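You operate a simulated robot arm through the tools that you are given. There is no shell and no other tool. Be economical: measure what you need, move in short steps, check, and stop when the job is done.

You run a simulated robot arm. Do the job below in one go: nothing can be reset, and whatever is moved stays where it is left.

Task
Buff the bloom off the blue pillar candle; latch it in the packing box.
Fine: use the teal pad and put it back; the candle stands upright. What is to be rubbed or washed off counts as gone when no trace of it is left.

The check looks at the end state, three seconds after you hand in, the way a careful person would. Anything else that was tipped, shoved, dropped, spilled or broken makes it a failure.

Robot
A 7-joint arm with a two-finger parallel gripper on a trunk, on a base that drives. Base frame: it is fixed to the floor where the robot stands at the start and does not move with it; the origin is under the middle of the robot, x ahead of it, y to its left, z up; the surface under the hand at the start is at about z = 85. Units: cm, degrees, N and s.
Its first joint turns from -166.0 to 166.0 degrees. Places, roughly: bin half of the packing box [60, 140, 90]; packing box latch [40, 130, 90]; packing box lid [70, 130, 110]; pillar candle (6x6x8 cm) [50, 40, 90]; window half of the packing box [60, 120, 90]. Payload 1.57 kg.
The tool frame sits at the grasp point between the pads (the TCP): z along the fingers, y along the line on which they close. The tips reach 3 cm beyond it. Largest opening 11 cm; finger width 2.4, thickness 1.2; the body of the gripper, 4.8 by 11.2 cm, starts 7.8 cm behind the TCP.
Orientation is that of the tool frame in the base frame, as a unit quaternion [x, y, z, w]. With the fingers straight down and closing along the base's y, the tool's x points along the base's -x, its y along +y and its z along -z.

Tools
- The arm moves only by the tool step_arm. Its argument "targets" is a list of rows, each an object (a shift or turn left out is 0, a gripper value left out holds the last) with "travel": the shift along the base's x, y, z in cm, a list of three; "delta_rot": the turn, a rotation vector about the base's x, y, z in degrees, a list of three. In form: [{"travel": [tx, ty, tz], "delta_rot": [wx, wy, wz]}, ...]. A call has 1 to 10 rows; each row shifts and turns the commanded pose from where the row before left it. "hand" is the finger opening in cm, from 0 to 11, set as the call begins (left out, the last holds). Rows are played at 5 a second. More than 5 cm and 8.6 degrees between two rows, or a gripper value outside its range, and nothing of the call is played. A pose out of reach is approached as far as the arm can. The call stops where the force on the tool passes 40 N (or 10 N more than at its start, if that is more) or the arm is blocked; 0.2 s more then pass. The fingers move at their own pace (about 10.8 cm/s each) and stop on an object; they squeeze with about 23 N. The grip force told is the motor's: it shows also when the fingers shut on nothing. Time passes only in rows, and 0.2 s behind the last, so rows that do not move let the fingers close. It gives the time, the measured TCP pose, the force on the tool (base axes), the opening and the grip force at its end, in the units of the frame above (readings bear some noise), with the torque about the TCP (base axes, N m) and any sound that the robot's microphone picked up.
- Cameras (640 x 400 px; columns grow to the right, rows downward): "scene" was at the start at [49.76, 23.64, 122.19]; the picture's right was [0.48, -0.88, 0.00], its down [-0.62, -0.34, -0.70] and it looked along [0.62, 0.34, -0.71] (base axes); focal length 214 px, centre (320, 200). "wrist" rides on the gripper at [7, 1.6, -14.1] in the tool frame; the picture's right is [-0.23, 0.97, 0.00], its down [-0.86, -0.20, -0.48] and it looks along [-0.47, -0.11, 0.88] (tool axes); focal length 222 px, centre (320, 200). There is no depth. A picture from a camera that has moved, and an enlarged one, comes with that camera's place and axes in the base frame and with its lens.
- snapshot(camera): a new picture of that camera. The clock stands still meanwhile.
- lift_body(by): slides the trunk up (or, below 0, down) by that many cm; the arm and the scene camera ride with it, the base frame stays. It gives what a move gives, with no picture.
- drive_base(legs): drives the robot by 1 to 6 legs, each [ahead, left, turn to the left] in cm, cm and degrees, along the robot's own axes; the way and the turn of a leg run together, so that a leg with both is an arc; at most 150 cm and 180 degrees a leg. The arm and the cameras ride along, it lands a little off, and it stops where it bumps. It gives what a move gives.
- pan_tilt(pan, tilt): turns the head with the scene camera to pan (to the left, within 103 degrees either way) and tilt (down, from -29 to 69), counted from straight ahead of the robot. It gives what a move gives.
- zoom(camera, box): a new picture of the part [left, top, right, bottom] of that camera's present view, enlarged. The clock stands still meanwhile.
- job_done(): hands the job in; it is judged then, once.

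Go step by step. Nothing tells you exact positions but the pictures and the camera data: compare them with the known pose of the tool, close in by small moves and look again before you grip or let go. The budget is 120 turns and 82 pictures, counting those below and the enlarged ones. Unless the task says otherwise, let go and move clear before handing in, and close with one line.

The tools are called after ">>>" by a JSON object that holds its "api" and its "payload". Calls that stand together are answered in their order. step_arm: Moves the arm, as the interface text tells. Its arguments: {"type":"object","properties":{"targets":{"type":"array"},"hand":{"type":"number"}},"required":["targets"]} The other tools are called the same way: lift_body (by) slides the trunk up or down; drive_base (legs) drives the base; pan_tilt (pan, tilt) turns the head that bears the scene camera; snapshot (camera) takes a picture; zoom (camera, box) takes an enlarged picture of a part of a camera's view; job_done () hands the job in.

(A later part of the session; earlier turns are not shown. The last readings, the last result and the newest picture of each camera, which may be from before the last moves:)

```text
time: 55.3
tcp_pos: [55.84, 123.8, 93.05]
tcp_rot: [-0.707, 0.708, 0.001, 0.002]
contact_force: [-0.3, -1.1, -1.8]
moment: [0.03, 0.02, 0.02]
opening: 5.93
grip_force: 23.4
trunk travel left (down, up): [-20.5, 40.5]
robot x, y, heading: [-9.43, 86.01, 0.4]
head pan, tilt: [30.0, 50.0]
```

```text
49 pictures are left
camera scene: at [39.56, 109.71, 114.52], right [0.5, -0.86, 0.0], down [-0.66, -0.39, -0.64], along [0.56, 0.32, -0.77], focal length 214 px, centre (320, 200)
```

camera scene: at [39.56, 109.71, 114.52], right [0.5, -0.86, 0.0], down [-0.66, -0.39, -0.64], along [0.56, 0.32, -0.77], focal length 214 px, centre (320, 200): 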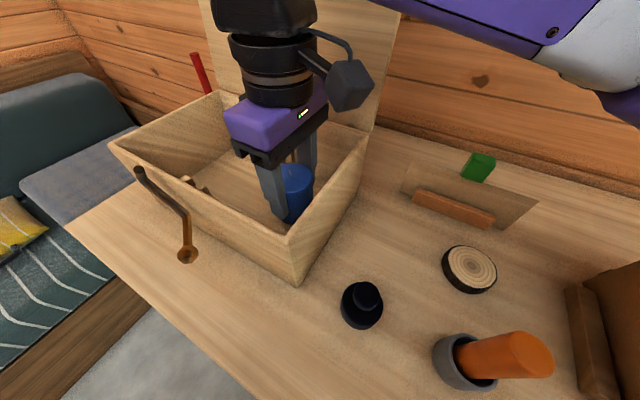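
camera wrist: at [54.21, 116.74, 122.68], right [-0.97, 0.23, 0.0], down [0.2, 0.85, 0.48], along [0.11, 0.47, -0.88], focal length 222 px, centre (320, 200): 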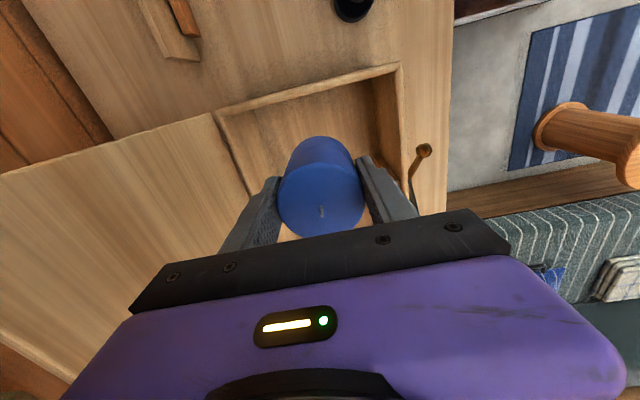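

>>> {"api": "step_arm", "payload": {"targets": [{"travel": [0, 0, -0.4]}, {"travel": [0, 0, -0.3]}, {"travel": [0, 0, -0.2]}, {"travel": [0, 0, 0]}]}}

>>> {"api": "step_arm", "payload": {"targets": [{"travel": [0, 0, -0.2]}, {"travel": [0, 0, -0.2]}, {"travel": [0, 0, 0]}]}}

>>> {"api": "step_arm", "payload": {"targets": [{"travel": [0, 0, -0.15]}, {"travel": [0, 0, 0]}]}}

```text
time: 56.3
tcp_pos: [55.74, 123.89, 92.1]
tcp_rot: [-0.707, 0.708, 0.001, 0.002]
contact_force: [-0.4, -0.6, -2.3]
moment: [-0.05, -0.01, -0.04]
opening: 5.96
grip_force: 23.0
trunk travel left (down, up): [-20.5, 40.5]
robot x, y, heading: [-9.14, 85.92, 0.3]
head pan, tilt: [30.0, 50.0]
```

```text
time: 57.1
tcp_pos: [55.89, 123.81, 91.85]
tcp_rot: [-0.706, 0.708, 0.001, 0.002]
contact_force: [1.4, 0.6, 17.5]
moment: [-0.03, 0.47, -0.08]
opening: 5.92
grip_force: 23.0
trunk travel left (down, up): [-20.5, 40.5]
robot x, y, heading: [-9.29, 85.64, 0.6]
head pan, tilt: [30.0, 50.0]
```

```text
time: 57.7
tcp_pos: [55.78, 123.8, 91.53]
tcp_rot: [-0.706, 0.708, 0.0, 0.002]
contact_force: [2.3, 2.5, 10.1]
moment: [0.24, -0.03, 0.02]
opening: 5.97
grip_force: 23.1
trunk travel left (down, up): [-20.5, 40.5]
robot x, y, heading: [-9.43, 85.94, 0.2]
head pan, tilt: [30.0, 50.0]
```

Contact with the box floor at TCP z ≈ 91.7. Releasing gently and rising.

>>> {"api": "step_arm", "payload": {"targets": [{"travel": [0, 0, 0.1]}, {"travel": [0, 0, 0]}, {"travel": [0, 0, 0]}], "hand": 8.2}}

>>> {"api": "step_arm", "payload": {"targets": [{"travel": [0, 0, 2]}, {"travel": [0, 0, 4]}, {"travel": [0, 0, 4]}, {"travel": [0, 0, 4]}, {"travel": [0, 0, 3]}, {"travel": [0, 0, 0]}]}}

>>> {"api": "lift_body", "payload": {"by": 22}}

>>> {"api": "snapshot", "payload": {"camera": "scene"}}

```text
time: 58.5
tcp_pos: [55.87, 123.89, 91.58]
tcp_rot: [-0.707, 0.707, 0.0, 0.002]
contact_force: [0.3, -0.9, -1.1]
moment: [0.03, 0.0, 0.0]
opening: 8.21
grip_force: 0.1
trunk travel left (down, up): [-20.5, 40.5]
robot x, y, heading: [-9.64, 85.81, 0.3]
head pan, tilt: [30.0, 50.0]
```

```text
time: 59.9
tcp_pos: [55.68, 123.68, 108.55]
tcp_rot: [-0.707, 0.708, 0.001, 0.0]
contact_force: [0.5, -0.2, 0.0]
moment: [-0.01, 0.0, 0.0]
opening: 8.21
grip_force: 0.1
trunk travel left (down, up): [-20.5, 40.5]
robot x, y, heading: [-9.69, 86.05, 0.1]
head pan, tilt: [30.0, 50.0]
```

```text
time: 62.2
tcp_pos: [55.72, 123.74, 130.55]
tcp_rot: [-0.706, 0.708, 0.0, 0.002]
contact_force: [0.2, -0.2, 0.2]
moment: [-0.01, -0.01, -0.04]
opening: 8.22
grip_force: 0.0
trunk travel left (down, up): [-42.5, 18.5]
robot x, y, heading: [-9.58, 86.08, 0.1]
head pan, tilt: [30.0, 50.0]
```

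```text
48 pictures are left
camera scene: at [39.55, 109.71, 136.52], right [0.5, -0.86, 0.0], down [-0.66, -0.39, -0.64], along [0.56, 0.32, -0.77], focal length 214 px, centre (320, 200)
```

scene: 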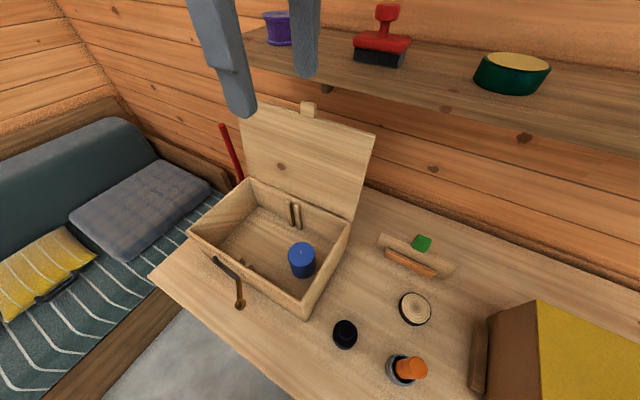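

The candle stands upright in the box. Next: close the lid by its front tab, gripping the tab's sides (fingers closing along y). I'll back off, shift left, and turn the tool back to yaw 0.

>>> {"api": "drive_base", "payload": {"legs": [[-32, 0, 0], [0, 38, 0]]}}

>>> {"api": "step_arm", "payload": {"targets": [{"travel": [0.5, -3.2, -1], "delta_rot": [0, 0, -8.5]}, {"travel": [0.5, -3.2, -1], "delta_rot": [0, 0, -8.5]}, {"travel": [0.5, -3.2, -1], "delta_rot": [0, 0, -8.5]}, {"travel": [0.5, -3.2, 0], "delta_rot": [0, 0, -8.5]}, {"travel": [0.5, -3.2, 0], "delta_rot": [0, 0, -8.5]}, {"travel": [0.5, -3.2, 0], "delta_rot": [0, 0, -8.5]}, {"travel": [0.5, -3.2, 0], "delta_rot": [0, 0, -8.5]}, {"travel": [0.5, -3.2, 0], "delta_rot": [0, 0, -8.5]}, {"travel": [0.5, -3.2, 0], "delta_rot": [0, 0, -8.5]}, {"travel": [0.5, -3.2, 0], "delta_rot": [0, 0, -8.5]}]}}

>>> {"api": "step_arm", "payload": {"targets": [{"travel": [0, 0, 0], "delta_rot": [0, 0, -5]}, {"travel": [0, 0, 0]}]}}

>>> {"api": "pan_tilt", "payload": {"pan": 0, "tilt": 35}}

>>> {"api": "snapshot", "payload": {"camera": "scene"}}

```text
time: 66.3
tcp_pos: [25.23, 159.25, 130.61]
tcp_rot: [-0.704, 0.71, 0.002, 0.002]
contact_force: [0.2, -0.8, -0.1]
moment: [0.08, 0.03, -0.02]
opening: 8.2
grip_force: 0.1
trunk travel left (down, up): [-42.5, 18.5]
robot x, y, heading: [-40.6, 121.98, 0.0]
head pan, tilt: [30.0, 50.0]
```

```text
time: 68.5
tcp_pos: [29.03, 127.34, 128.05]
tcp_rot: [-0.038, 0.999, -0.004, 0.001]
contact_force: [-1.3, 0.3, 0.5]
moment: [-0.01, -0.06, 0.03]
opening: 8.2
grip_force: 0.2
trunk travel left (down, up): [-42.5, 18.5]
robot x, y, heading: [-40.57, 122.11, 0.1]
head pan, tilt: [30.0, 50.0]
```

```text
time: 69.1
tcp_pos: [29.26, 127.31, 128.05]
tcp_rot: [0.004, 1.0, -0.004, 0.001]
contact_force: [-0.7, 0.4, 0.2]
moment: [0.0, 0.02, 0.0]
opening: 8.24
grip_force: 0.0
trunk travel left (down, up): [-42.5, 18.5]
robot x, y, heading: [-40.59, 122.24, -0.1]
head pan, tilt: [30.0, 50.0]
```

```text
time: 70.1
tcp_pos: [29.12, 127.4, 127.91]
tcp_rot: [0.004, 1.0, -0.005, 0.0]
contact_force: [0.2, 0.5, -0.2]
moment: [-0.04, 0.0, 0.0]
opening: 8.21
grip_force: 0.0
trunk travel left (down, up): [-42.5, 18.5]
robot x, y, heading: [-41.03, 121.91, -0.2]
head pan, tilt: [0.0, 35.0]
```

```text
47 pictures are left
camera scene: at [12.1, 141.54, 138.53], right [0.0, -1.0, 0.0], down [-0.58, 0.0, -0.81], along [0.81, 0.0, -0.58], focal length 214 px, centre (320, 200)
```

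scene: 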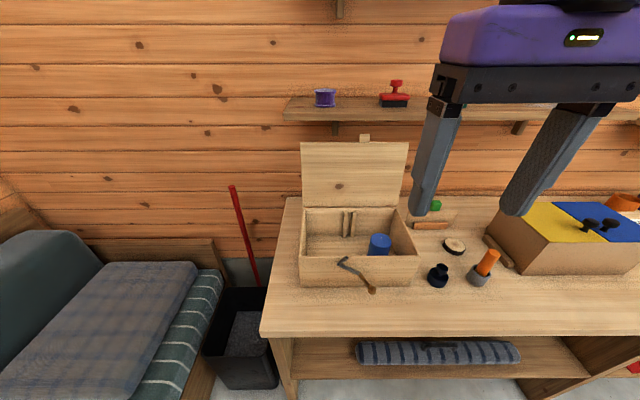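

>>> {"api": "zoom", "payload": {"camera": "scene", "box": [280, 120, 440, 220]}}

>>> {"api": "zoom", "payload": {"camera": "scene", "box": [285, 200, 445, 305]}}

```text
4.00 times, centred on (360, 170) of scene
camera zoom: at [12.1, 141.54, 138.53], right [0.0, -1.0, 0.0], down [-0.58, 0.0, -0.81], along [0.81, 0.0, -0.58], focal length 858 px, centre (160, 320)
```

zoom: 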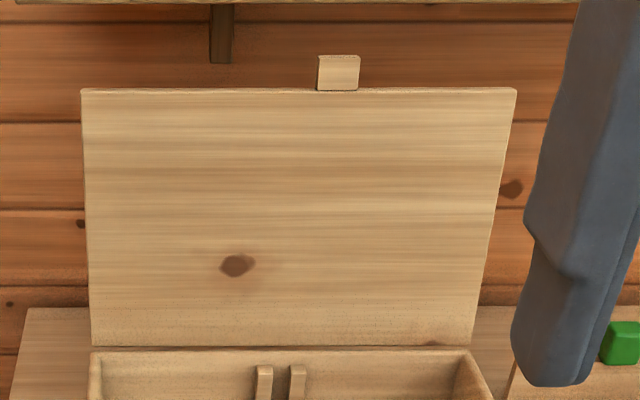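

```text
3.81 times, centred on (365, 252) of scene
camera zoom: at [12.1, 141.54, 138.53], right [0.0, -1.0, 0.0], down [-0.58, 0.0, -0.81], along [0.81, 0.0, -0.58], focal length 817 px, centre (149, 0)
```

zoom: 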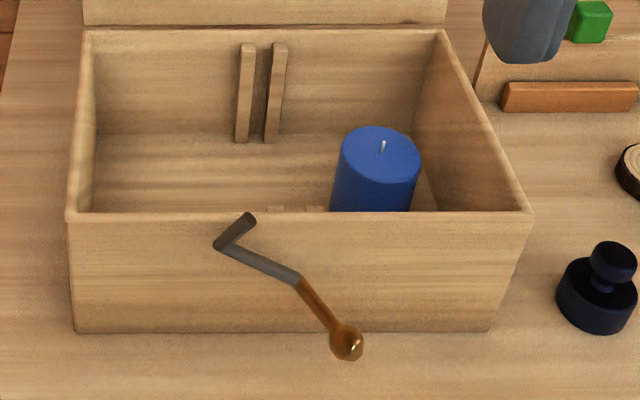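

The lid has a tab (y≈130, ~2.7 cm wide, z 118–120); the latch is a crank pivoting near (45.5,131.5,91) with a brass ball handle. I'll drive forward with the tool above the lid.

>>> {"api": "lift_body", "payload": {"by": 8}}

>>> {"api": "drive_base", "payload": {"legs": [[23, 0, 0]]}}

>>> {"api": "pan_tilt", "payload": {"pan": -5, "tilt": 45}}

>>> {"api": "snapshot", "payload": {"camera": "scene"}}

>>> {"api": "snapshot", "payload": {"camera": "wrist"}}

```text
time: 71.2
tcp_pos: [29.13, 127.44, 136.03]
tcp_rot: [0.004, 1.0, -0.005, 0.0]
contact_force: [-0.4, -0.4, 0.2]
moment: [0.01, -0.02, -0.01]
opening: 8.21
grip_force: 0.0
trunk travel left (down, up): [-50.5, 10.5]
robot x, y, heading: [-40.67, 121.81, -0.2]
head pan, tilt: [0.0, 35.0]
```

```text
time: 72.9
tcp_pos: [57.2, 120.97, 135.84]
tcp_rot: [0.004, 1.0, -0.004, 0.0]
contact_force: [0.0, -0.2, -0.2]
moment: [0.02, 0.0, 0.02]
opening: 8.19
grip_force: 0.1
trunk travel left (down, up): [-50.5, 10.5]
robot x, y, heading: [-12.52, 115.75, -0.1]
head pan, tilt: [0.0, 35.0]
```

```text
time: 73.6
tcp_pos: [58.44, 118.97, 136.2]
tcp_rot: [0.003, 1.0, -0.004, 0.005]
contact_force: [-0.3, 0.0, -0.1]
moment: [0.0, 0.0, 0.02]
opening: 8.21
grip_force: 0.1
trunk travel left (down, up): [-50.5, 10.5]
robot x, y, heading: [-10.49, 113.4, -0.2]
head pan, tilt: [-5.0, 45.0]
```

```text
44 pictures are left
camera scene: at [41.67, 132.26, 145.06], right [-0.09, -1.0, 0.0], down [-0.71, 0.06, -0.7], along [0.7, -0.06, -0.71], focal length 214 px, centre (320, 200)
```

scene: 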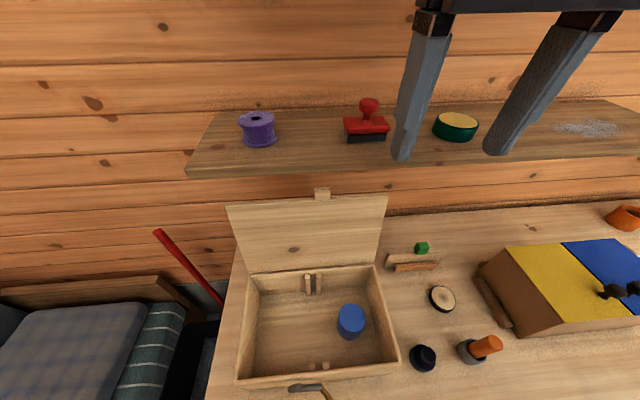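

```text
43 pictures are left
camera wrist: at [51.31, 120.56, 150.34], right [0.23, 0.97, -0.01], down [0.85, -0.2, 0.49], along [0.47, -0.12, -0.87], focal length 222 px, centre (320, 200)
```

wrist: 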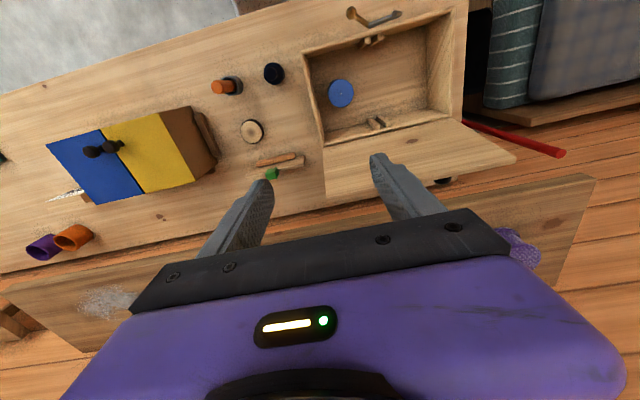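

The base landed off (about +7,-8 cm) and seemed still to creep; let me check whether it stands still.

>>> {"api": "step_arm", "payload": {"targets": [{"travel": [0, 0, 0]}, {"travel": [0, 0, 0]}]}}

>>> {"api": "step_arm", "payload": {"targets": [{"travel": [0, 0, 0]}, {"travel": [0, 0, 0]}, {"travel": [0, 0, 0]}]}}

```text
time: 74.2
tcp_pos: [57.11, 120.24, 136.26]
tcp_rot: [0.003, 1.0, -0.004, 0.004]
contact_force: [-0.1, -0.1, -0.4]
moment: [-0.04, -0.02, -0.03]
opening: 8.19
grip_force: 0.1
trunk travel left (down, up): [-50.5, 10.5]
robot x, y, heading: [-12.03, 115.01, 0.3]
head pan, tilt: [-5.0, 45.0]
```

```text
time: 75.0
tcp_pos: [55.55, 121.61, 136.38]
tcp_rot: [0.003, 1.0, -0.004, 0.004]
contact_force: [0.3, -1.9, -0.3]
moment: [0.01, -0.02, 0.0]
opening: 8.19
grip_force: 0.1
trunk travel left (down, up): [-50.5, 10.5]
robot x, y, heading: [-13.17, 116.08, -0.2]
head pan, tilt: [-5.0, 45.0]
```

>>> {"api": "step_arm", "payload": {"targets": [{"travel": [0, 0, 0]}, {"travel": [0, 0, 0]}, {"travel": [0, 0, 0]}, {"travel": [0, 0, 0]}, {"travel": [0, 0, 0]}]}}

>>> {"api": "step_arm", "payload": {"targets": [{"travel": [0, 0, 0]}, {"travel": [0, 0, 0]}, {"travel": [0, 0, 0]}, {"travel": [0, 0, 0]}, {"travel": [0, 0, 0]}]}}

```text
time: 76.2
tcp_pos: [56.25, 121.07, 136.36]
tcp_rot: [0.003, 1.0, -0.004, 0.004]
contact_force: [0.6, -1.1, 0.4]
moment: [0.0, 0.01, -0.01]
opening: 8.23
grip_force: 0.0
trunk travel left (down, up): [-50.5, 10.5]
robot x, y, heading: [-12.7, 115.86, -0.1]
head pan, tilt: [-5.0, 45.0]
```

```text
time: 77.4
tcp_pos: [56.6, 120.59, 136.25]
tcp_rot: [0.004, 1.0, -0.005, 0.004]
contact_force: [0.5, 0.5, 1.1]
moment: [0.01, 0.01, 0.02]
opening: 8.22
grip_force: 0.0
trunk travel left (down, up): [-50.5, 10.5]
robot x, y, heading: [-11.99, 114.95, 0.1]
head pan, tilt: [-5.0, 45.0]
```

>>> {"api": "step_arm", "payload": {"targets": [{"travel": [0, 0, 0]}, {"travel": [0, 0, 0]}, {"travel": [0, 0, 0]}, {"travel": [0, 0, 0]}, {"travel": [0, 0, 0]}, {"travel": [0, 0, 0]}, {"travel": [0, 0, 0]}, {"travel": [0, 0, 0]}, {"travel": [0, 0, 0]}, {"travel": [0, 0, 0]}]}}

>>> {"api": "snapshot", "payload": {"camera": "scene"}}

```text
time: 79.6
tcp_pos: [56.2, 121.17, 136.22]
tcp_rot: [0.004, 1.0, -0.004, 0.005]
contact_force: [0.6, 0.1, 0.3]
moment: [0.02, 0.02, 0.03]
opening: 8.22
grip_force: 0.0
trunk travel left (down, up): [-50.5, 10.5]
robot x, y, heading: [-12.6, 115.67, -0.0]
head pan, tilt: [-5.0, 45.0]
```

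```text
42 pictures are left
camera scene: at [39.47, 134.46, 145.06], right [-0.09, -1.0, 0.0], down [-0.71, 0.06, -0.7], along [0.7, -0.06, -0.71], focal length 214 px, centre (320, 200)
```

scene: 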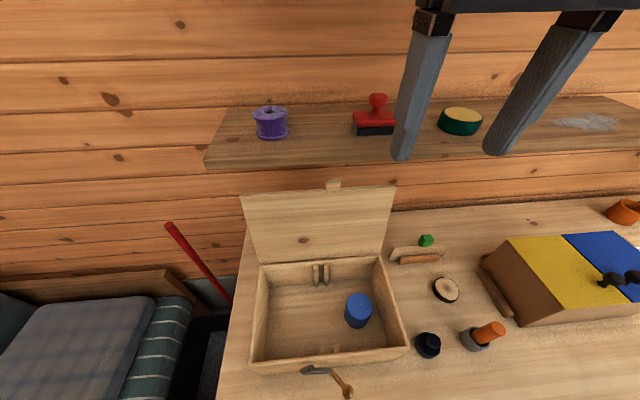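

The base is jittering slightly; it may have touched the round stool on its left. I'll look over there.

>>> {"api": "pan_tilt", "payload": {"pan": 100, "tilt": 45}}

>>> {"api": "snapshot", "payload": {"camera": "scene"}}

```text
time: 81.5
tcp_pos: [56.13, 121.13, 136.27]
tcp_rot: [0.004, 1.0, -0.004, 0.004]
contact_force: [-0.1, -0.9, 0.5]
moment: [0.01, 0.02, 0.0]
opening: 8.22
grip_force: 0.2
trunk travel left (down, up): [-50.5, 10.5]
robot x, y, heading: [-12.49, 115.46, 0.0]
head pan, tilt: [100.0, 45.0]
```

```text
41 pictures are left
camera scene: at [29.97, 143.18, 145.15], right [0.98, 0.17, -0.01], down [0.12, -0.7, -0.71], along [-0.13, 0.7, -0.71], focal length 214 px, centre (320, 200)
```

scene: 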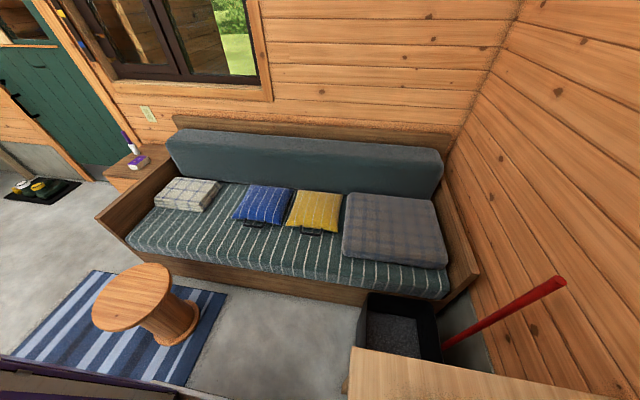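

The stool and sofa look undisturbed, and the base has settled. I'll back up 6 cm so the whole lid arc is within reach.

>>> {"api": "drive_base", "payload": {"legs": [[-6, 0, 0]]}}

>>> {"api": "pan_tilt", "payload": {"pan": -10, "tilt": 40}}

>>> {"api": "step_arm", "payload": {"targets": [{"travel": [0, 0, 0]}, {"travel": [0, 0, 0]}, {"travel": [0, 0, 0]}, {"travel": [0, 0, 0]}, {"travel": [0, 0, 0]}]}}

```text
time: 82.4
tcp_pos: [49.83, 123.02, 135.96]
tcp_rot: [0.003, 1.0, -0.009, 0.002]
contact_force: [-1.0, 0.9, 1.2]
moment: [-0.04, -0.14, -0.01]
opening: 8.18
grip_force: 0.2
trunk travel left (down, up): [-50.5, 10.5]
robot x, y, heading: [-19.43, 116.59, -0.1]
head pan, tilt: [100.0, 45.0]
```

```text
time: 84.3
tcp_pos: [48.81, 122.9, 136.28]
tcp_rot: [0.004, 1.0, -0.009, 0.006]
contact_force: [0.3, -0.8, 0.3]
moment: [-0.01, -0.02, -0.01]
opening: 8.21
grip_force: 0.1
trunk travel left (down, up): [-50.5, 10.5]
robot x, y, heading: [-19.95, 116.35, -0.0]
head pan, tilt: [-10.0, 40.0]
```

```text
time: 85.5
tcp_pos: [48.81, 122.95, 136.27]
tcp_rot: [0.002, 1.0, -0.009, 0.006]
contact_force: [0.4, 0.5, -0.3]
moment: [0.01, 0.0, 0.04]
opening: 8.2
grip_force: 0.1
trunk travel left (down, up): [-50.5, 10.5]
robot x, y, heading: [-19.58, 116.58, -0.2]
head pan, tilt: [-10.0, 40.0]
```

>>> {"api": "step_arm", "payload": {"targets": [{"travel": [3.5, 1.8, -2]}, {"travel": [3.5, 1.8, -2]}, {"travel": [3.5, 1.7, -2]}, {"travel": [3.5, 1.7, -2]}, {"travel": [0, 0, 0]}], "hand": 6}}

>>> {"api": "snapshot", "payload": {"camera": "wrist"}}

>>> {"api": "snapshot", "payload": {"camera": "scene"}}

```text
time: 86.7
tcp_pos: [62.62, 130.33, 128.15]
tcp_rot: [0.003, 1.0, -0.009, 0.005]
contact_force: [0.3, -0.1, -0.8]
moment: [0.01, 0.0, 0.04]
opening: 6.01
grip_force: 0.0
trunk travel left (down, up): [-50.5, 10.5]
robot x, y, heading: [-19.54, 116.36, 0.2]
head pan, tilt: [-10.0, 40.0]
```

```text
40 pictures are left
camera wrist: at [55.59, 132.1, 142.13], right [0.23, 0.97, -0.01], down [0.85, -0.2, 0.49], along [0.48, -0.13, -0.87], focal length 222 px, centre (320, 200)
```

wrist: 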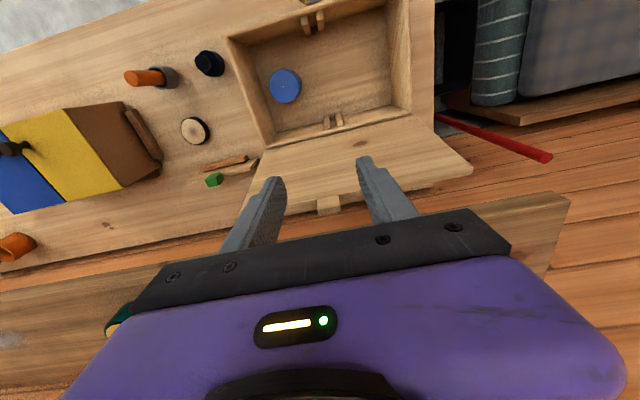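

```text
39 pictures are left
camera scene: at [32.88, 134.57, 145.77], right [-0.17, -0.98, 0.0], down [-0.64, 0.11, -0.76], along [0.75, -0.13, -0.65], focal length 214 px, centre (320, 200)
```

scene: 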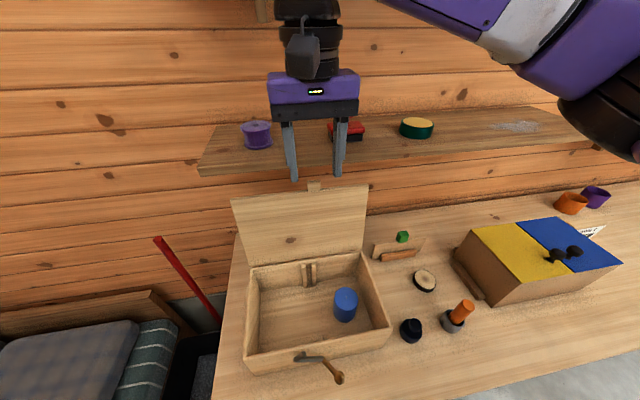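

The lid leans slightly back; I take the tab at about (69.7,129.6,117.6). I'll come above it and look again.

>>> {"api": "step_arm", "payload": {"targets": [{"travel": [3.5, -0.4, 0]}, {"travel": [3.4, -0.3, -1.5]}, {"travel": [0, 0, -2]}, {"travel": [0, 0, 0]}], "hand": 6}}

>>> {"api": "zoom", "payload": {"camera": "wrist", "box": [220, 120, 440, 260]}}

>>> {"api": "zoom", "payload": {"camera": "scene", "box": [240, 100, 400, 220]}}

```text
time: 87.4
tcp_pos: [67.99, 129.47, 127.6]
tcp_rot: [-0.001, 1.0, -0.008, 0.005]
contact_force: [-0.2, -0.5, 0.4]
moment: [0.06, 0.03, -0.07]
opening: 5.98
grip_force: 0.0
trunk travel left (down, up): [-50.5, 10.5]
robot x, y, heading: [-19.62, 116.26, -0.0]
head pan, tilt: [-10.0, 40.0]
stopped in row 3: the force on the tool passed its limit at 58 N (the readings are from after the stop); the commanded pose is now the measured one
```

```text
2.86 times, centred on (330, 190) of wrist
camera zoom: at [60.84, 131.33, 141.61], right [0.23, 0.97, -0.02], down [0.85, -0.19, 0.49], along [0.47, -0.12, -0.87], focal length 635 px, centre (291, 229)
```

zoom: 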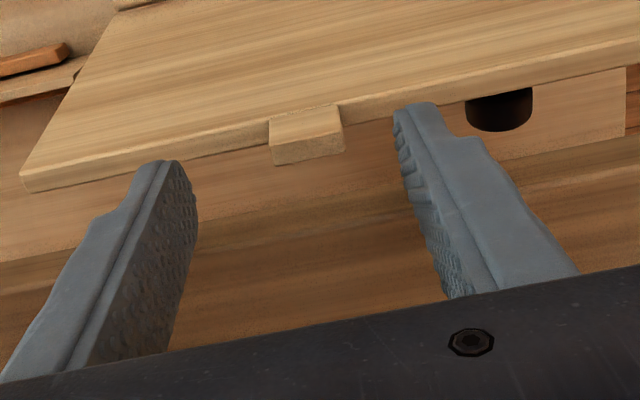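

```text
3.33 times, centred on (320, 160) of scene
camera zoom: at [32.72, 134.58, 145.79], right [-0.17, -0.98, 0.0], down [-0.64, 0.11, -0.76], along [0.75, -0.13, -0.65], focal length 715 px, centre (320, 333)
```

zoom: 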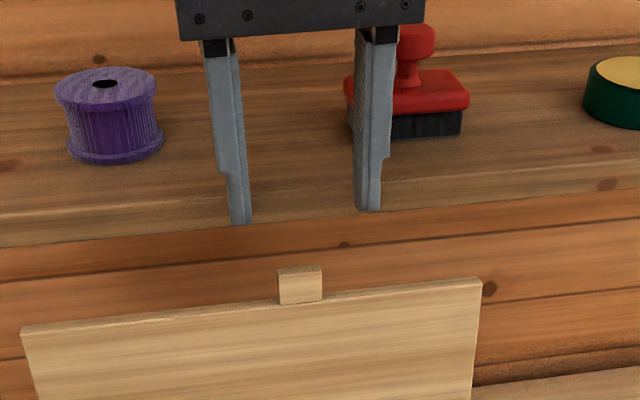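

The fingertips met the shelf edge (shelf front at x≈69, underside z≈122.5), which overhangs the tab at (69.7,129.5,118). I'll retreat, back off a bit and come in tilted under the shelf.

>>> {"api": "step_arm", "payload": {"targets": [{"travel": [-2, 0, 1]}, {"travel": [-4, 0, 0]}, {"travel": [-4, 0, 0]}, {"travel": [0, 0, 0]}]}}

>>> {"api": "drive_base", "payload": {"legs": [[-8, 0, 0]]}}

>>> {"api": "step_arm", "payload": {"targets": [{"travel": [0, 0, 0], "delta_rot": [0, -8, 0]}, {"travel": [0, 0, -1], "delta_rot": [0, -8, 0]}, {"travel": [0, 0, -1], "delta_rot": [0, -8, 0]}, {"travel": [0, 0, -1], "delta_rot": [0, -8, 0]}, {"travel": [0, 0, -1], "delta_rot": [0, -8, 0]}, {"travel": [0, 0, -1], "delta_rot": [0, -8, 0]}, {"travel": [0, 0, 0]}, {"travel": [0, 0, 0]}], "hand": 5.5}}

>>> {"api": "snapshot", "payload": {"camera": "scene"}}

```text
time: 88.4
tcp_pos: [57.89, 129.72, 128.5]
tcp_rot: [-0.002, 1.0, -0.008, 0.005]
contact_force: [0.9, -0.2, 0.3]
moment: [0.02, 0.01, 0.02]
opening: 6.0
grip_force: 0.1
trunk travel left (down, up): [-50.5, 10.5]
robot x, y, heading: [-18.94, 116.77, -0.3]
head pan, tilt: [-10.0, 40.0]
```

```text
time: 89.4
tcp_pos: [46.78, 133.25, 128.2]
tcp_rot: [-0.001, 1.0, -0.011, 0.003]
contact_force: [0.1, 0.7, -0.1]
moment: [0.04, -0.02, 0.0]
opening: 5.99
grip_force: 0.1
trunk travel left (down, up): [-50.5, 10.5]
robot x, y, heading: [-30.7, 119.69, -0.2]
head pan, tilt: [-10.0, 40.0]
```

```text
time: 91.2
tcp_pos: [46.05, 134.53, 123.36]
tcp_rot: [0.005, 0.912, -0.013, 0.411]
contact_force: [-0.2, -0.6, -0.2]
moment: [0.01, -0.02, 0.01]
opening: 5.5
grip_force: 0.0
trunk travel left (down, up): [-50.5, 10.5]
robot x, y, heading: [-31.37, 120.27, -0.5]
head pan, tilt: [-10.0, 40.0]
```

```text
36 pictures are left
camera scene: at [21.08, 138.06, 145.79], right [-0.18, -0.98, 0.0], down [-0.64, 0.11, -0.76], along [0.75, -0.13, -0.65], focal length 214 px, centre (320, 200)
```

scene: 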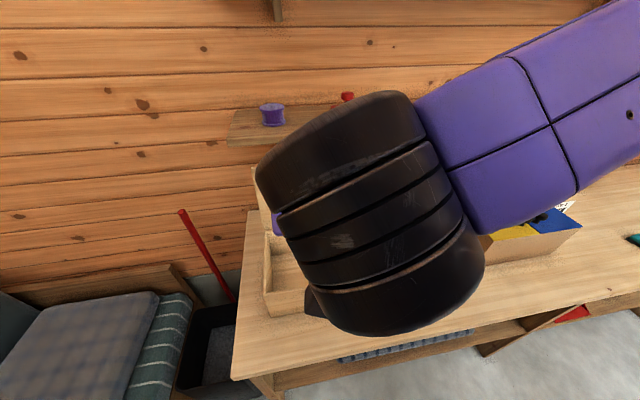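

The base moved further than asked (−12,+4), now at (−31,120); the arm blocks the head view, so I use the wrist camera after letting it settle.

>>> {"api": "step_arm", "payload": {"targets": [{"travel": [0, 0, 0]}, {"travel": [0, 0, 0]}, {"travel": [0, 0, 0]}, {"travel": [0, 0, 0]}, {"travel": [0, 0, 0]}]}}

>>> {"api": "snapshot", "payload": {"camera": "wrist"}}

```text
time: 92.4
tcp_pos: [46.63, 133.9, 123.27]
tcp_rot: [0.005, 0.911, -0.013, 0.411]
contact_force: [0.6, -0.3, -0.1]
moment: [-0.02, -0.01, -0.02]
opening: 5.51
grip_force: 0.1
trunk travel left (down, up): [-50.5, 10.5]
robot x, y, heading: [-30.34, 119.37, -0.2]
head pan, tilt: [-10.0, 40.0]
```

```text
35 pictures are left
camera wrist: at [31.49, 135.71, 127.36], right [0.17, 0.97, 0.15], down [0.2, -0.18, 0.96], along [0.96, -0.13, -0.23], focal length 222 px, centre (320, 200)
```

wrist: 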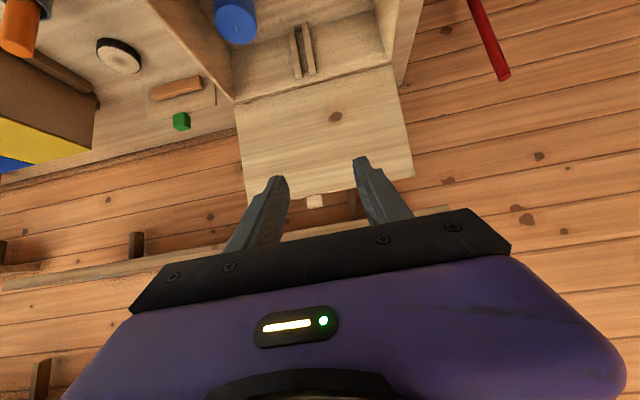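

The tab measures at (69.6,129.6,118.4), consistent. I move to a pre-grasp point in front of it.

>>> {"api": "step_arm", "payload": {"targets": [{"travel": [3.4, -1.1, 0.3]}, {"travel": [3.4, -1.1, 0.3]}, {"travel": [3.3, -1.1, 0.3]}, {"travel": [3.3, -1, 0.3]}, {"travel": [0, 0, 0]}, {"travel": [0, 0, 0]}, {"travel": [0, 0, 0]}, {"travel": [0, 0, 0]}]}}

>>> {"api": "snapshot", "payload": {"camera": "wrist"}}

```text
time: 94.2
tcp_pos: [59.84, 129.95, 124.5]
tcp_rot: [0.005, 0.912, -0.013, 0.411]
contact_force: [-0.3, -0.7, -0.1]
moment: [-0.02, 0.0, 0.0]
opening: 5.51
grip_force: 0.1
trunk travel left (down, up): [-50.5, 10.5]
robot x, y, heading: [-31.12, 119.53, -0.1]
head pan, tilt: [-10.0, 40.0]
```

```text
34 pictures are left
camera wrist: at [44.61, 131.77, 128.55], right [0.17, 0.97, 0.15], down [0.2, -0.18, 0.96], along [0.96, -0.13, -0.23], focal length 222 px, centre (320, 200)
```

wrist: 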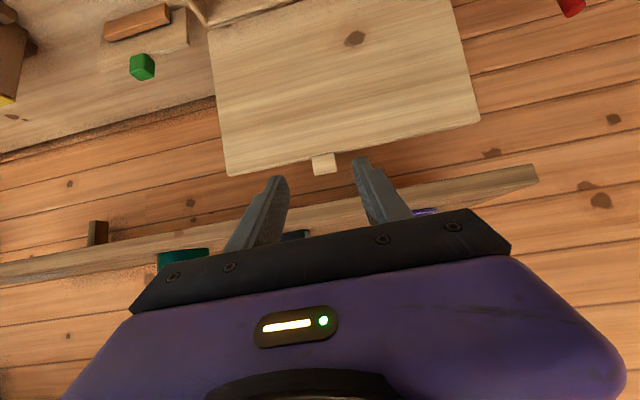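

Tab at (69.5,129.55,118.2), well centred. Advancing to straddle it.

>>> {"api": "step_arm", "payload": {"targets": [{"travel": [2.6, -0.2, -1.5]}, {"travel": [2.6, -0.1, -1.5]}, {"travel": [1.4, 0, -0.7]}, {"travel": [0, 0, 0]}, {"travel": [0, 0, 0]}]}}

>>> {"api": "zoom", "payload": {"camera": "wrist", "box": [220, 80, 440, 240]}}

```text
time: 95.4
tcp_pos: [66.31, 129.5, 120.75]
tcp_rot: [0.006, 0.912, -0.013, 0.41]
contact_force: [-0.2, 0.9, -0.3]
moment: [0.0, 0.04, 0.02]
opening: 5.5
grip_force: 0.0
trunk travel left (down, up): [-50.5, 10.5]
robot x, y, heading: [-31.08, 119.88, -0.1]
head pan, tilt: [-10.0, 40.0]
```

```text
2.50 times, centred on (330, 160) of wrist
camera zoom: at [51.28, 131.38, 124.98], right [0.17, 0.97, 0.15], down [0.2, -0.18, 0.96], along [0.96, -0.13, -0.23], focal length 555 px, centre (295, 300)
```

zoom: 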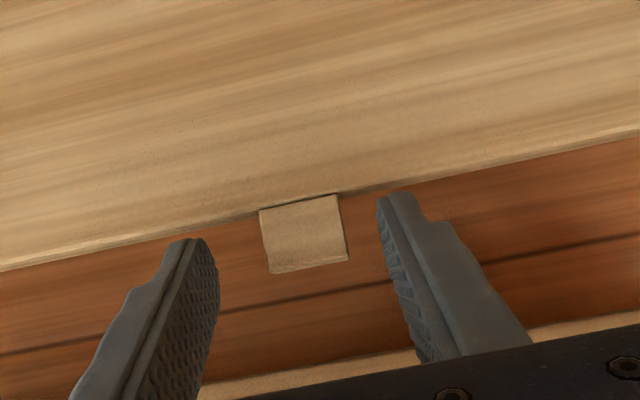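

>>> {"api": "step_arm", "payload": {"targets": [{"travel": [0.7, 0.05, -0.25]}, {"travel": [0.5, 0, -0.25]}, {"travel": [0, 0, 0]}, {"travel": [0, 0, 0]}]}}

>>> {"api": "step_arm", "payload": {"targets": [{"travel": [0, 0, 0]}, {"travel": [0, 0, 0]}, {"travel": [0, 0, 0]}], "hand": 1.5}}

>>> {"api": "zoom", "payload": {"camera": "wrist", "box": [220, 80, 440, 240]}}

```text
time: 96.4
tcp_pos: [67.62, 129.52, 120.28]
tcp_rot: [0.005, 0.912, -0.013, 0.41]
contact_force: [-0.7, -0.9, 0.2]
moment: [0.01, -0.02, 0.0]
opening: 5.51
grip_force: 0.0
trunk travel left (down, up): [-50.5, 10.5]
robot x, y, heading: [-30.48, 119.73, -0.1]
head pan, tilt: [-10.0, 40.0]
```

```text
time: 97.2
tcp_pos: [67.72, 129.63, 120.35]
tcp_rot: [0.005, 0.912, -0.012, 0.411]
contact_force: [-0.6, 4.9, -0.4]
moment: [0.5, 0.12, 0.1]
opening: 2.76
grip_force: 23.0
trunk travel left (down, up): [-50.5, 10.5]
robot x, y, heading: [-31.13, 119.93, -0.1]
head pan, tilt: [-10.0, 40.0]
```

```text
2.50 times, centred on (330, 160) of wrist
camera zoom: at [52.48, 131.58, 124.46], right [0.17, 0.97, 0.15], down [0.2, -0.19, 0.96], along [0.96, -0.13, -0.23], focal length 555 px, centre (295, 300)
```

zoom: 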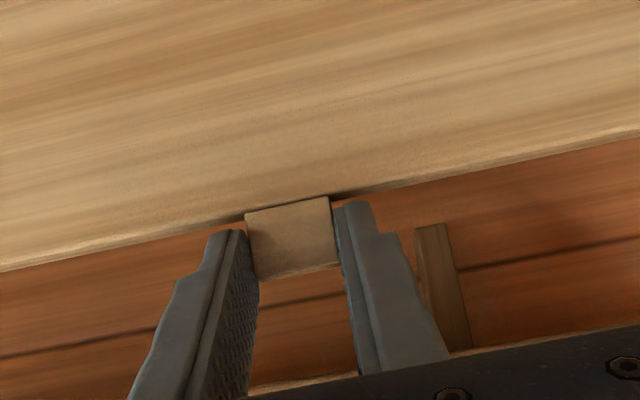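

Tab gripped (2.76 cm). Now I swing the lid along its arc about the hinge at ~(66,97), starting with a few rows.

>>> {"api": "step_arm", "payload": {"targets": [{"travel": [-1.35, 0, 0.15]}, {"travel": [-1.35, 0, 0.15]}, {"travel": [-1.35, 0, -0.05]}, {"travel": [-1.35, 0, -0.05]}, {"travel": [0, 0, 0]}]}}

```text
time: 98.4
tcp_pos: [62.4, 129.59, 120.55]
tcp_rot: [0.006, 0.912, -0.014, 0.411]
contact_force: [0.3, 3.4, 0.1]
moment: [0.37, -0.16, 0.16]
opening: 2.82
grip_force: 23.0
trunk travel left (down, up): [-50.5, 10.5]
robot x, y, heading: [-30.73, 119.74, 0.1]
head pan, tilt: [-10.0, 40.0]
```

Low force, lid follows. Continuing the arc.

>>> {"api": "step_arm", "payload": {"targets": [{"travel": [-1.3, 0, -0.2]}, {"travel": [-1.3, 0, -0.2]}, {"travel": [-1.3, 0, -0.35]}, {"travel": [-1.3, 0, -0.35]}, {"travel": [-1.25, 0, -0.5]}, {"travel": [-1.25, 0, -0.5]}, {"travel": [0, 0, 0]}]}}

>>> {"api": "snapshot", "payload": {"camera": "wrist"}}

```text
time: 100.0
tcp_pos: [54.62, 129.65, 118.29]
tcp_rot: [0.005, 0.912, -0.013, 0.411]
contact_force: [3.6, 4.1, -0.2]
moment: [0.39, -0.69, 0.11]
opening: 2.74
grip_force: 23.3
trunk travel left (down, up): [-50.5, 10.5]
robot x, y, heading: [-30.66, 119.99, 0.0]
head pan, tilt: [-10.0, 40.0]
```

```text
31 pictures are left
camera wrist: at [39.44, 131.47, 122.34], right [0.17, 0.97, 0.15], down [0.2, -0.19, 0.96], along [0.96, -0.13, -0.23], focal length 222 px, centre (320, 200)
```

wrist: 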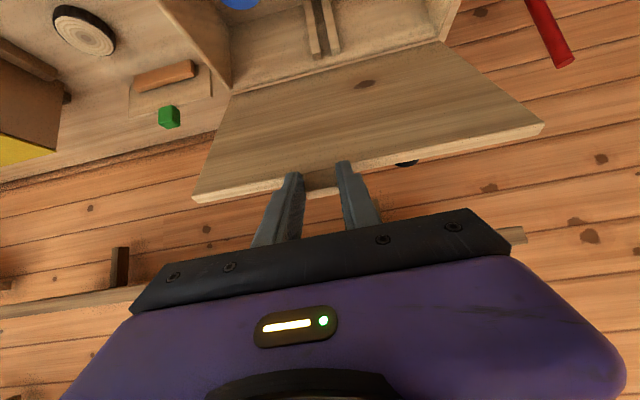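

>>> {"api": "step_arm", "payload": {"targets": [{"travel": [-1.25, 0, -0.5]}, {"travel": [-1.15, 0, -0.6]}, {"travel": [-1.15, 0, -0.7]}, {"travel": [-1.05, 0, -0.8]}, {"travel": [-1.05, 0, -0.8]}, {"travel": [-0.95, 0, -0.9]}, {"travel": [-0.95, 0, -0.9]}, {"travel": [0, 0, 0]}]}}

>>> {"api": "snapshot", "payload": {"camera": "wrist"}}

```text
time: 101.8
tcp_pos: [46.97, 129.52, 113.23]
tcp_rot: [0.005, 0.911, -0.014, 0.412]
contact_force: [-0.5, -3.2, 3.9]
moment: [0.21, -0.76, -0.04]
opening: 2.79
grip_force: 22.9
trunk travel left (down, up): [-50.5, 10.5]
robot x, y, heading: [-30.97, 119.83, -0.4]
head pan, tilt: [-10.0, 40.0]
```

```text
30 pictures are left
camera wrist: at [31.93, 131.42, 117.23], right [0.17, 0.97, 0.15], down [0.2, -0.18, 0.96], along [0.96, -0.13, -0.23], focal length 222 px, centre (320, 200)
```

wrist: 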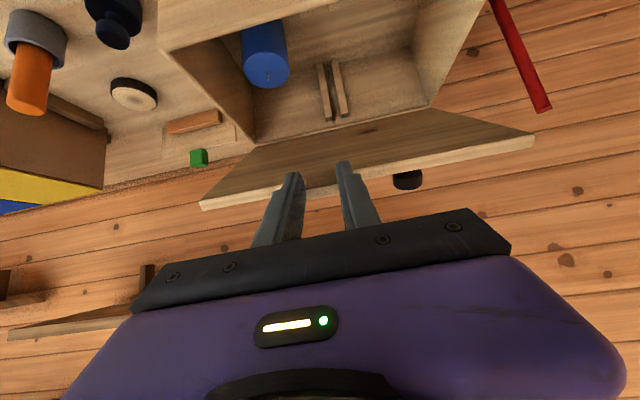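

>>> {"api": "step_arm", "payload": {"targets": [{"travel": [-0.45, 0, -0.75]}, {"travel": [-0.45, 0, -0.75]}, {"travel": [-0.7, 0, -1.1]}, {"travel": [-0.7, 0, -1.1]}, {"travel": [-0.6, 0, -1.25]}, {"travel": [-0.6, 0, -1.25]}, {"travel": [0, 0, 0]}]}}

>>> {"api": "snapshot", "payload": {"camera": "wrist"}}

```text
time: 103.4
tcp_pos: [43.48, 129.61, 106.93]
tcp_rot: [0.005, 0.911, -0.013, 0.412]
contact_force: [-0.2, 1.8, 2.0]
moment: [0.26, -0.74, 0.19]
opening: 2.79
grip_force: 22.7
trunk travel left (down, up): [-50.5, 10.5]
robot x, y, heading: [-30.98, 119.56, 0.0]
head pan, tilt: [-10.0, 40.0]
```

```text
29 pictures are left
camera wrist: at [28.38, 131.42, 111.13], right [0.17, 0.97, 0.15], down [0.2, -0.19, 0.96], along [0.96, -0.13, -0.23], focal length 222 px, centre (320, 200)
```

wrist: 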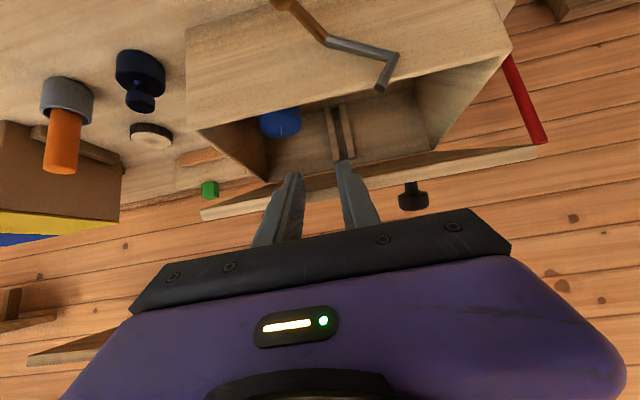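

The lid is about 20° from closed. Continuing gently; fingers stay clear of the lever.

>>> {"api": "step_arm", "payload": {"targets": [{"travel": [-0.45, 0, -1.25]}, {"travel": [-0.45, 0, -1.25]}, {"travel": [-0.25, 0, -1.2]}, {"travel": [-0.2, 0, -1.2]}, {"travel": [0, 0, 0]}]}}

>>> {"api": "step_arm", "payload": {"targets": [{"travel": [-0.1, 0, -0.8]}, {"travel": [0, 0, -0.7]}, {"travel": [0, 0, 0]}]}}

>>> {"api": "snapshot", "payload": {"camera": "wrist"}}

```text
time: 104.6
tcp_pos: [42.11, 129.65, 102.1]
tcp_rot: [0.005, 0.911, -0.012, 0.412]
contact_force: [-2.9, -1.3, 2.2]
moment: [0.19, -0.71, 0.23]
opening: 2.75
grip_force: 23.1
trunk travel left (down, up): [-50.5, 10.5]
robot x, y, heading: [-30.99, 119.85, 0.1]
head pan, tilt: [-10.0, 40.0]
```

```text
time: 105.4
tcp_pos: [41.96, 129.53, 100.61]
tcp_rot: [0.006, 0.912, -0.013, 0.41]
contact_force: [-9.5, 1.2, 1.4]
moment: [0.19, -0.43, 0.28]
opening: 2.75
grip_force: 22.9
trunk travel left (down, up): [-50.5, 10.5]
robot x, y, heading: [-30.92, 119.63, -0.2]
head pan, tilt: [-10.0, 40.0]
```

```text
28 pictures are left
camera wrist: at [26.83, 131.42, 104.79], right [0.17, 0.97, 0.15], down [0.21, -0.19, 0.96], along [0.96, -0.13, -0.23], focal length 222 px, centre (320, 200)
```

wrist: 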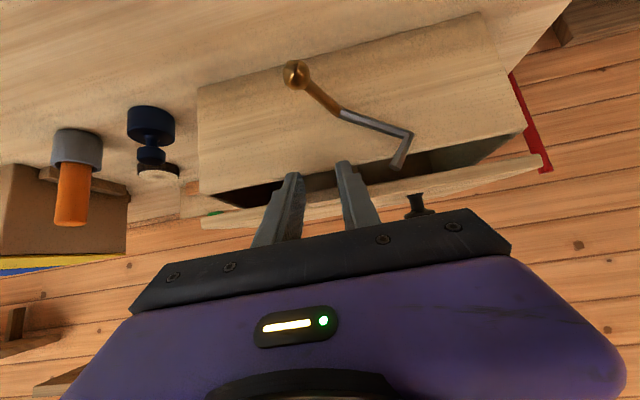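

Gap of perhaps 1.5–2 cm left. Easing slightly −x and lowering on.

>>> {"api": "step_arm", "payload": {"targets": [{"travel": [-0.2, 0, 0]}, {"travel": [-0.05, 0, -0.5]}, {"travel": [0, 0, -0.4]}, {"travel": [0, 0, 0]}]}}

>>> {"api": "step_arm", "payload": {"targets": [{"travel": [0, 0, -0.4]}, {"travel": [0, 0, -0.3]}, {"travel": [0, 0, 0]}]}}

>>> {"api": "zoom", "payload": {"camera": "wrist", "box": [180, 40, 560, 260]}}

```text
time: 106.4
tcp_pos: [41.84, 129.51, 99.88]
tcp_rot: [0.006, 0.911, -0.014, 0.412]
contact_force: [9.1, -0.4, 1.1]
moment: [0.16, -0.67, 0.16]
opening: 2.73
grip_force: 23.3
trunk travel left (down, up): [-50.5, 10.5]
robot x, y, heading: [-30.97, 119.67, -0.1]
head pan, tilt: [-10.0, 40.0]
```

```text
time: 107.2
tcp_pos: [41.73, 129.59, 99.16]
tcp_rot: [0.006, 0.912, -0.013, 0.41]
contact_force: [5.1, 1.0, 1.4]
moment: [0.15, -0.63, 0.19]
opening: 2.73
grip_force: 23.2
trunk travel left (down, up): [-50.5, 10.5]
robot x, y, heading: [-30.66, 120.07, -0.2]
head pan, tilt: [-10.0, 40.0]
```

```text
1.68 times, centred on (370, 150) of wrist
camera zoom: at [26.6, 131.43, 103.22], right [0.17, 0.97, 0.15], down [0.2, -0.19, 0.96], along [0.96, -0.13, -0.23], focal length 374 px, centre (236, 284)
```

zoom: 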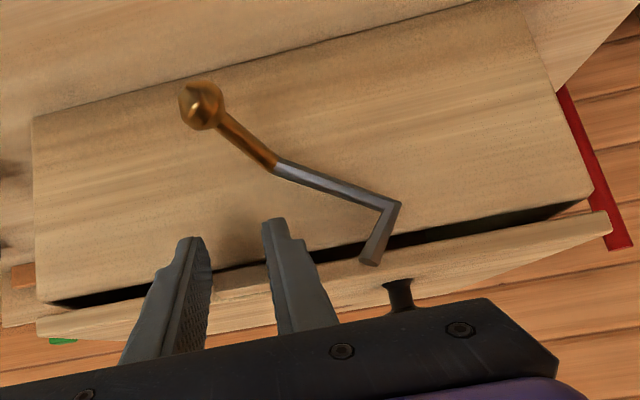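

>>> {"api": "step_arm", "payload": {"targets": [{"travel": [0, 0, -0.4]}, {"travel": [0, 0, -0.3]}, {"travel": [0, 0, 0]}]}}

>>> {"api": "step_arm", "payload": {"targets": [{"travel": [0, 0, -0.3]}, {"travel": [0, 0, -0.2]}, {"travel": [0, 0, 0]}]}}

>>> {"api": "zoom", "payload": {"camera": "wrist", "box": [180, 40, 560, 260]}}

```text
time: 108.0
tcp_pos: [41.62, 129.54, 98.34]
tcp_rot: [0.005, 0.912, -0.012, 0.41]
contact_force: [-4.7, -3.6, 1.9]
moment: [0.15, -0.56, 0.03]
opening: 2.73
grip_force: 22.9
trunk travel left (down, up): [-50.5, 10.5]
robot x, y, heading: [-30.9, 119.77, -0.1]
head pan, tilt: [-10.0, 40.0]
```

```text
time: 108.8
tcp_pos: [41.61, 129.47, 98.01]
tcp_rot: [0.006, 0.91, -0.012, 0.413]
contact_force: [2.7, -0.5, 17.1]
moment: [0.07, -0.43, 0.15]
opening: 2.82
grip_force: 23.1
trunk travel left (down, up): [-50.5, 10.5]
robot x, y, heading: [-30.82, 119.68, 0.4]
head pan, tilt: [-10.0, 40.0]
```

```text
1.68 times, centred on (370, 150) of wrist
camera zoom: at [26.55, 131.43, 102.08], right [0.17, 0.97, 0.15], down [0.2, -0.19, 0.96], along [0.97, -0.13, -0.22], focal length 374 px, centre (236, 284)
```

zoom: 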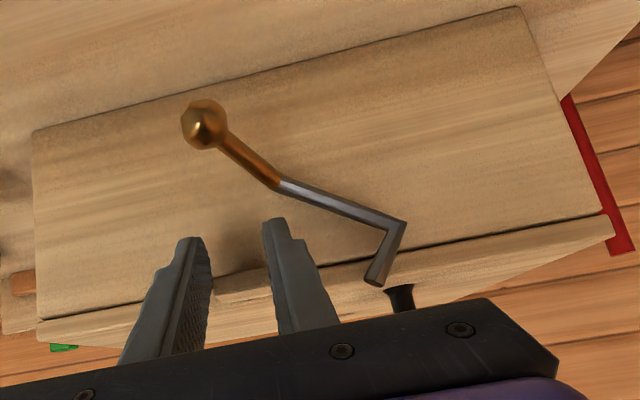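

The lid is closed. The crank pivots at about (45.5,132,92.7); swinging its ball handle toward +y by ~55° puts the hook peg over the tab. Releasing and backing off.

>>> {"api": "step_arm", "payload": {"targets": [{"travel": [0, 0, 0.15]}, {"travel": [0, 0, 0]}]}}

>>> {"api": "step_arm", "payload": {"targets": [{"travel": [0, 0, 0]}, {"travel": [0, 0, 0]}, {"travel": [-2, 0, 1.6]}, {"travel": [-3, 0, 2.4]}, {"travel": [-3, 0, 0]}, {"travel": [0, 0, 0]}], "hand": 4.5}}

>>> {"api": "snapshot", "payload": {"camera": "wrist"}}

```text
time: 109.4
tcp_pos: [41.7, 129.54, 98.1]
tcp_rot: [0.005, 0.911, -0.012, 0.412]
contact_force: [1.6, -0.9, 15.1]
moment: [0.02, -0.48, -0.05]
opening: 2.76
grip_force: 23.1
trunk travel left (down, up): [-50.5, 10.5]
robot x, y, heading: [-31.12, 119.56, -0.1]
head pan, tilt: [-10.0, 40.0]
```

```text
time: 110.8
tcp_pos: [36.3, 131.78, 99.41]
tcp_rot: [0.006, 0.912, -0.014, 0.41]
contact_force: [0.3, -0.6, -0.2]
moment: [0.03, 0.01, -0.04]
opening: 4.53
grip_force: 0.0
out of reach, approached as far as the arm can: row 4, 5
trunk travel left (down, up): [-50.5, 10.5]
robot x, y, heading: [-31.2, 119.74, -0.0]
head pan, tilt: [-10.0, 40.0]
```

```text
25 pictures are left
camera wrist: at [21.17, 133.68, 103.46], right [0.17, 0.97, 0.15], down [0.2, -0.19, 0.96], along [0.96, -0.13, -0.23], focal length 222 px, centre (320, 200)
```

wrist: 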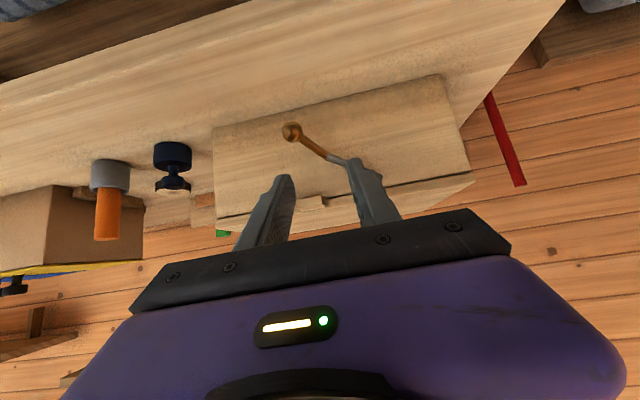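

I'm at the arm's inner limit. I'll back the base 10 cm, raise the arm a bit and lower the trunk so the latch is comfortably in range.

>>> {"api": "drive_base", "payload": {"legs": [[-10, 0, 0]]}}

>>> {"api": "step_arm", "payload": {"targets": [{"travel": [0, 0, 4]}, {"travel": [0, 0, 4]}, {"travel": [0, 0, 4]}, {"travel": [0, 0, 0]}, {"travel": [0, 0, 0]}, {"travel": [0, 0, 0]}, {"travel": [0, 0, 0]}, {"travel": [0, 0, 0]}], "hand": 0}}

>>> {"api": "lift_body", "payload": {"by": -18}}

>>> {"api": "snapshot", "payload": {"camera": "wrist"}}

```text
time: 112.0
tcp_pos: [24.52, 134.48, 98.99]
tcp_rot: [0.005, 0.912, -0.016, 0.409]
contact_force: [-0.2, 0.3, 0.7]
moment: [0.02, 0.05, 0.04]
opening: 4.5
grip_force: 0.0
trunk travel left (down, up): [-50.5, 10.5]
robot x, y, heading: [-43.53, 122.12, -0.2]
head pan, tilt: [-10.0, 40.0]
```

```text
time: 113.8
tcp_pos: [27.59, 137.39, 109.19]
tcp_rot: [0.005, 0.911, -0.017, 0.413]
contact_force: [0.2, 0.5, -0.7]
moment: [0.01, 0.02, 0.02]
opening: 0.0
grip_force: 21.7
out of reach, approached as far as the arm can: row 1, 2, 3
trunk travel left (down, up): [-50.5, 10.5]
robot x, y, heading: [-43.1, 121.95, -0.2]
head pan, tilt: [-10.0, 40.0]
```

```text
time: 115.8
tcp_pos: [27.64, 137.51, 91.01]
tcp_rot: [0.004, 0.911, -0.017, 0.412]
contact_force: [0.0, 0.3, 0.9]
moment: [-0.03, -0.02, -0.01]
opening: 0.01
grip_force: 21.6
trunk travel left (down, up): [-32.5, 28.5]
robot x, y, heading: [-43.1, 122.05, -0.3]
head pan, tilt: [-10.0, 40.0]
```

```text
24 pictures are left
camera wrist: at [12.57, 139.44, 95.18], right [0.17, 0.97, 0.14], down [0.2, -0.18, 0.96], along [0.96, -0.14, -0.23], focal length 222 px, centre (320, 200)
```

wrist: 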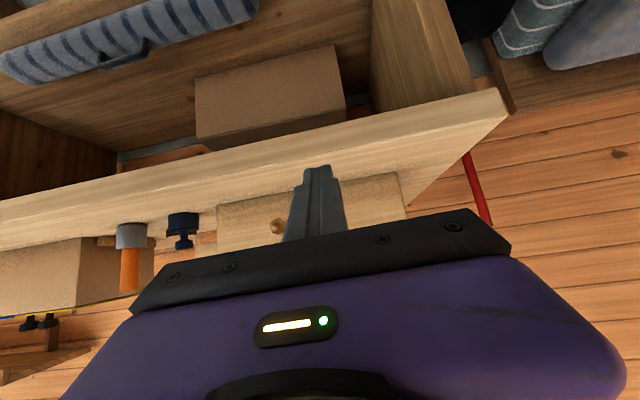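

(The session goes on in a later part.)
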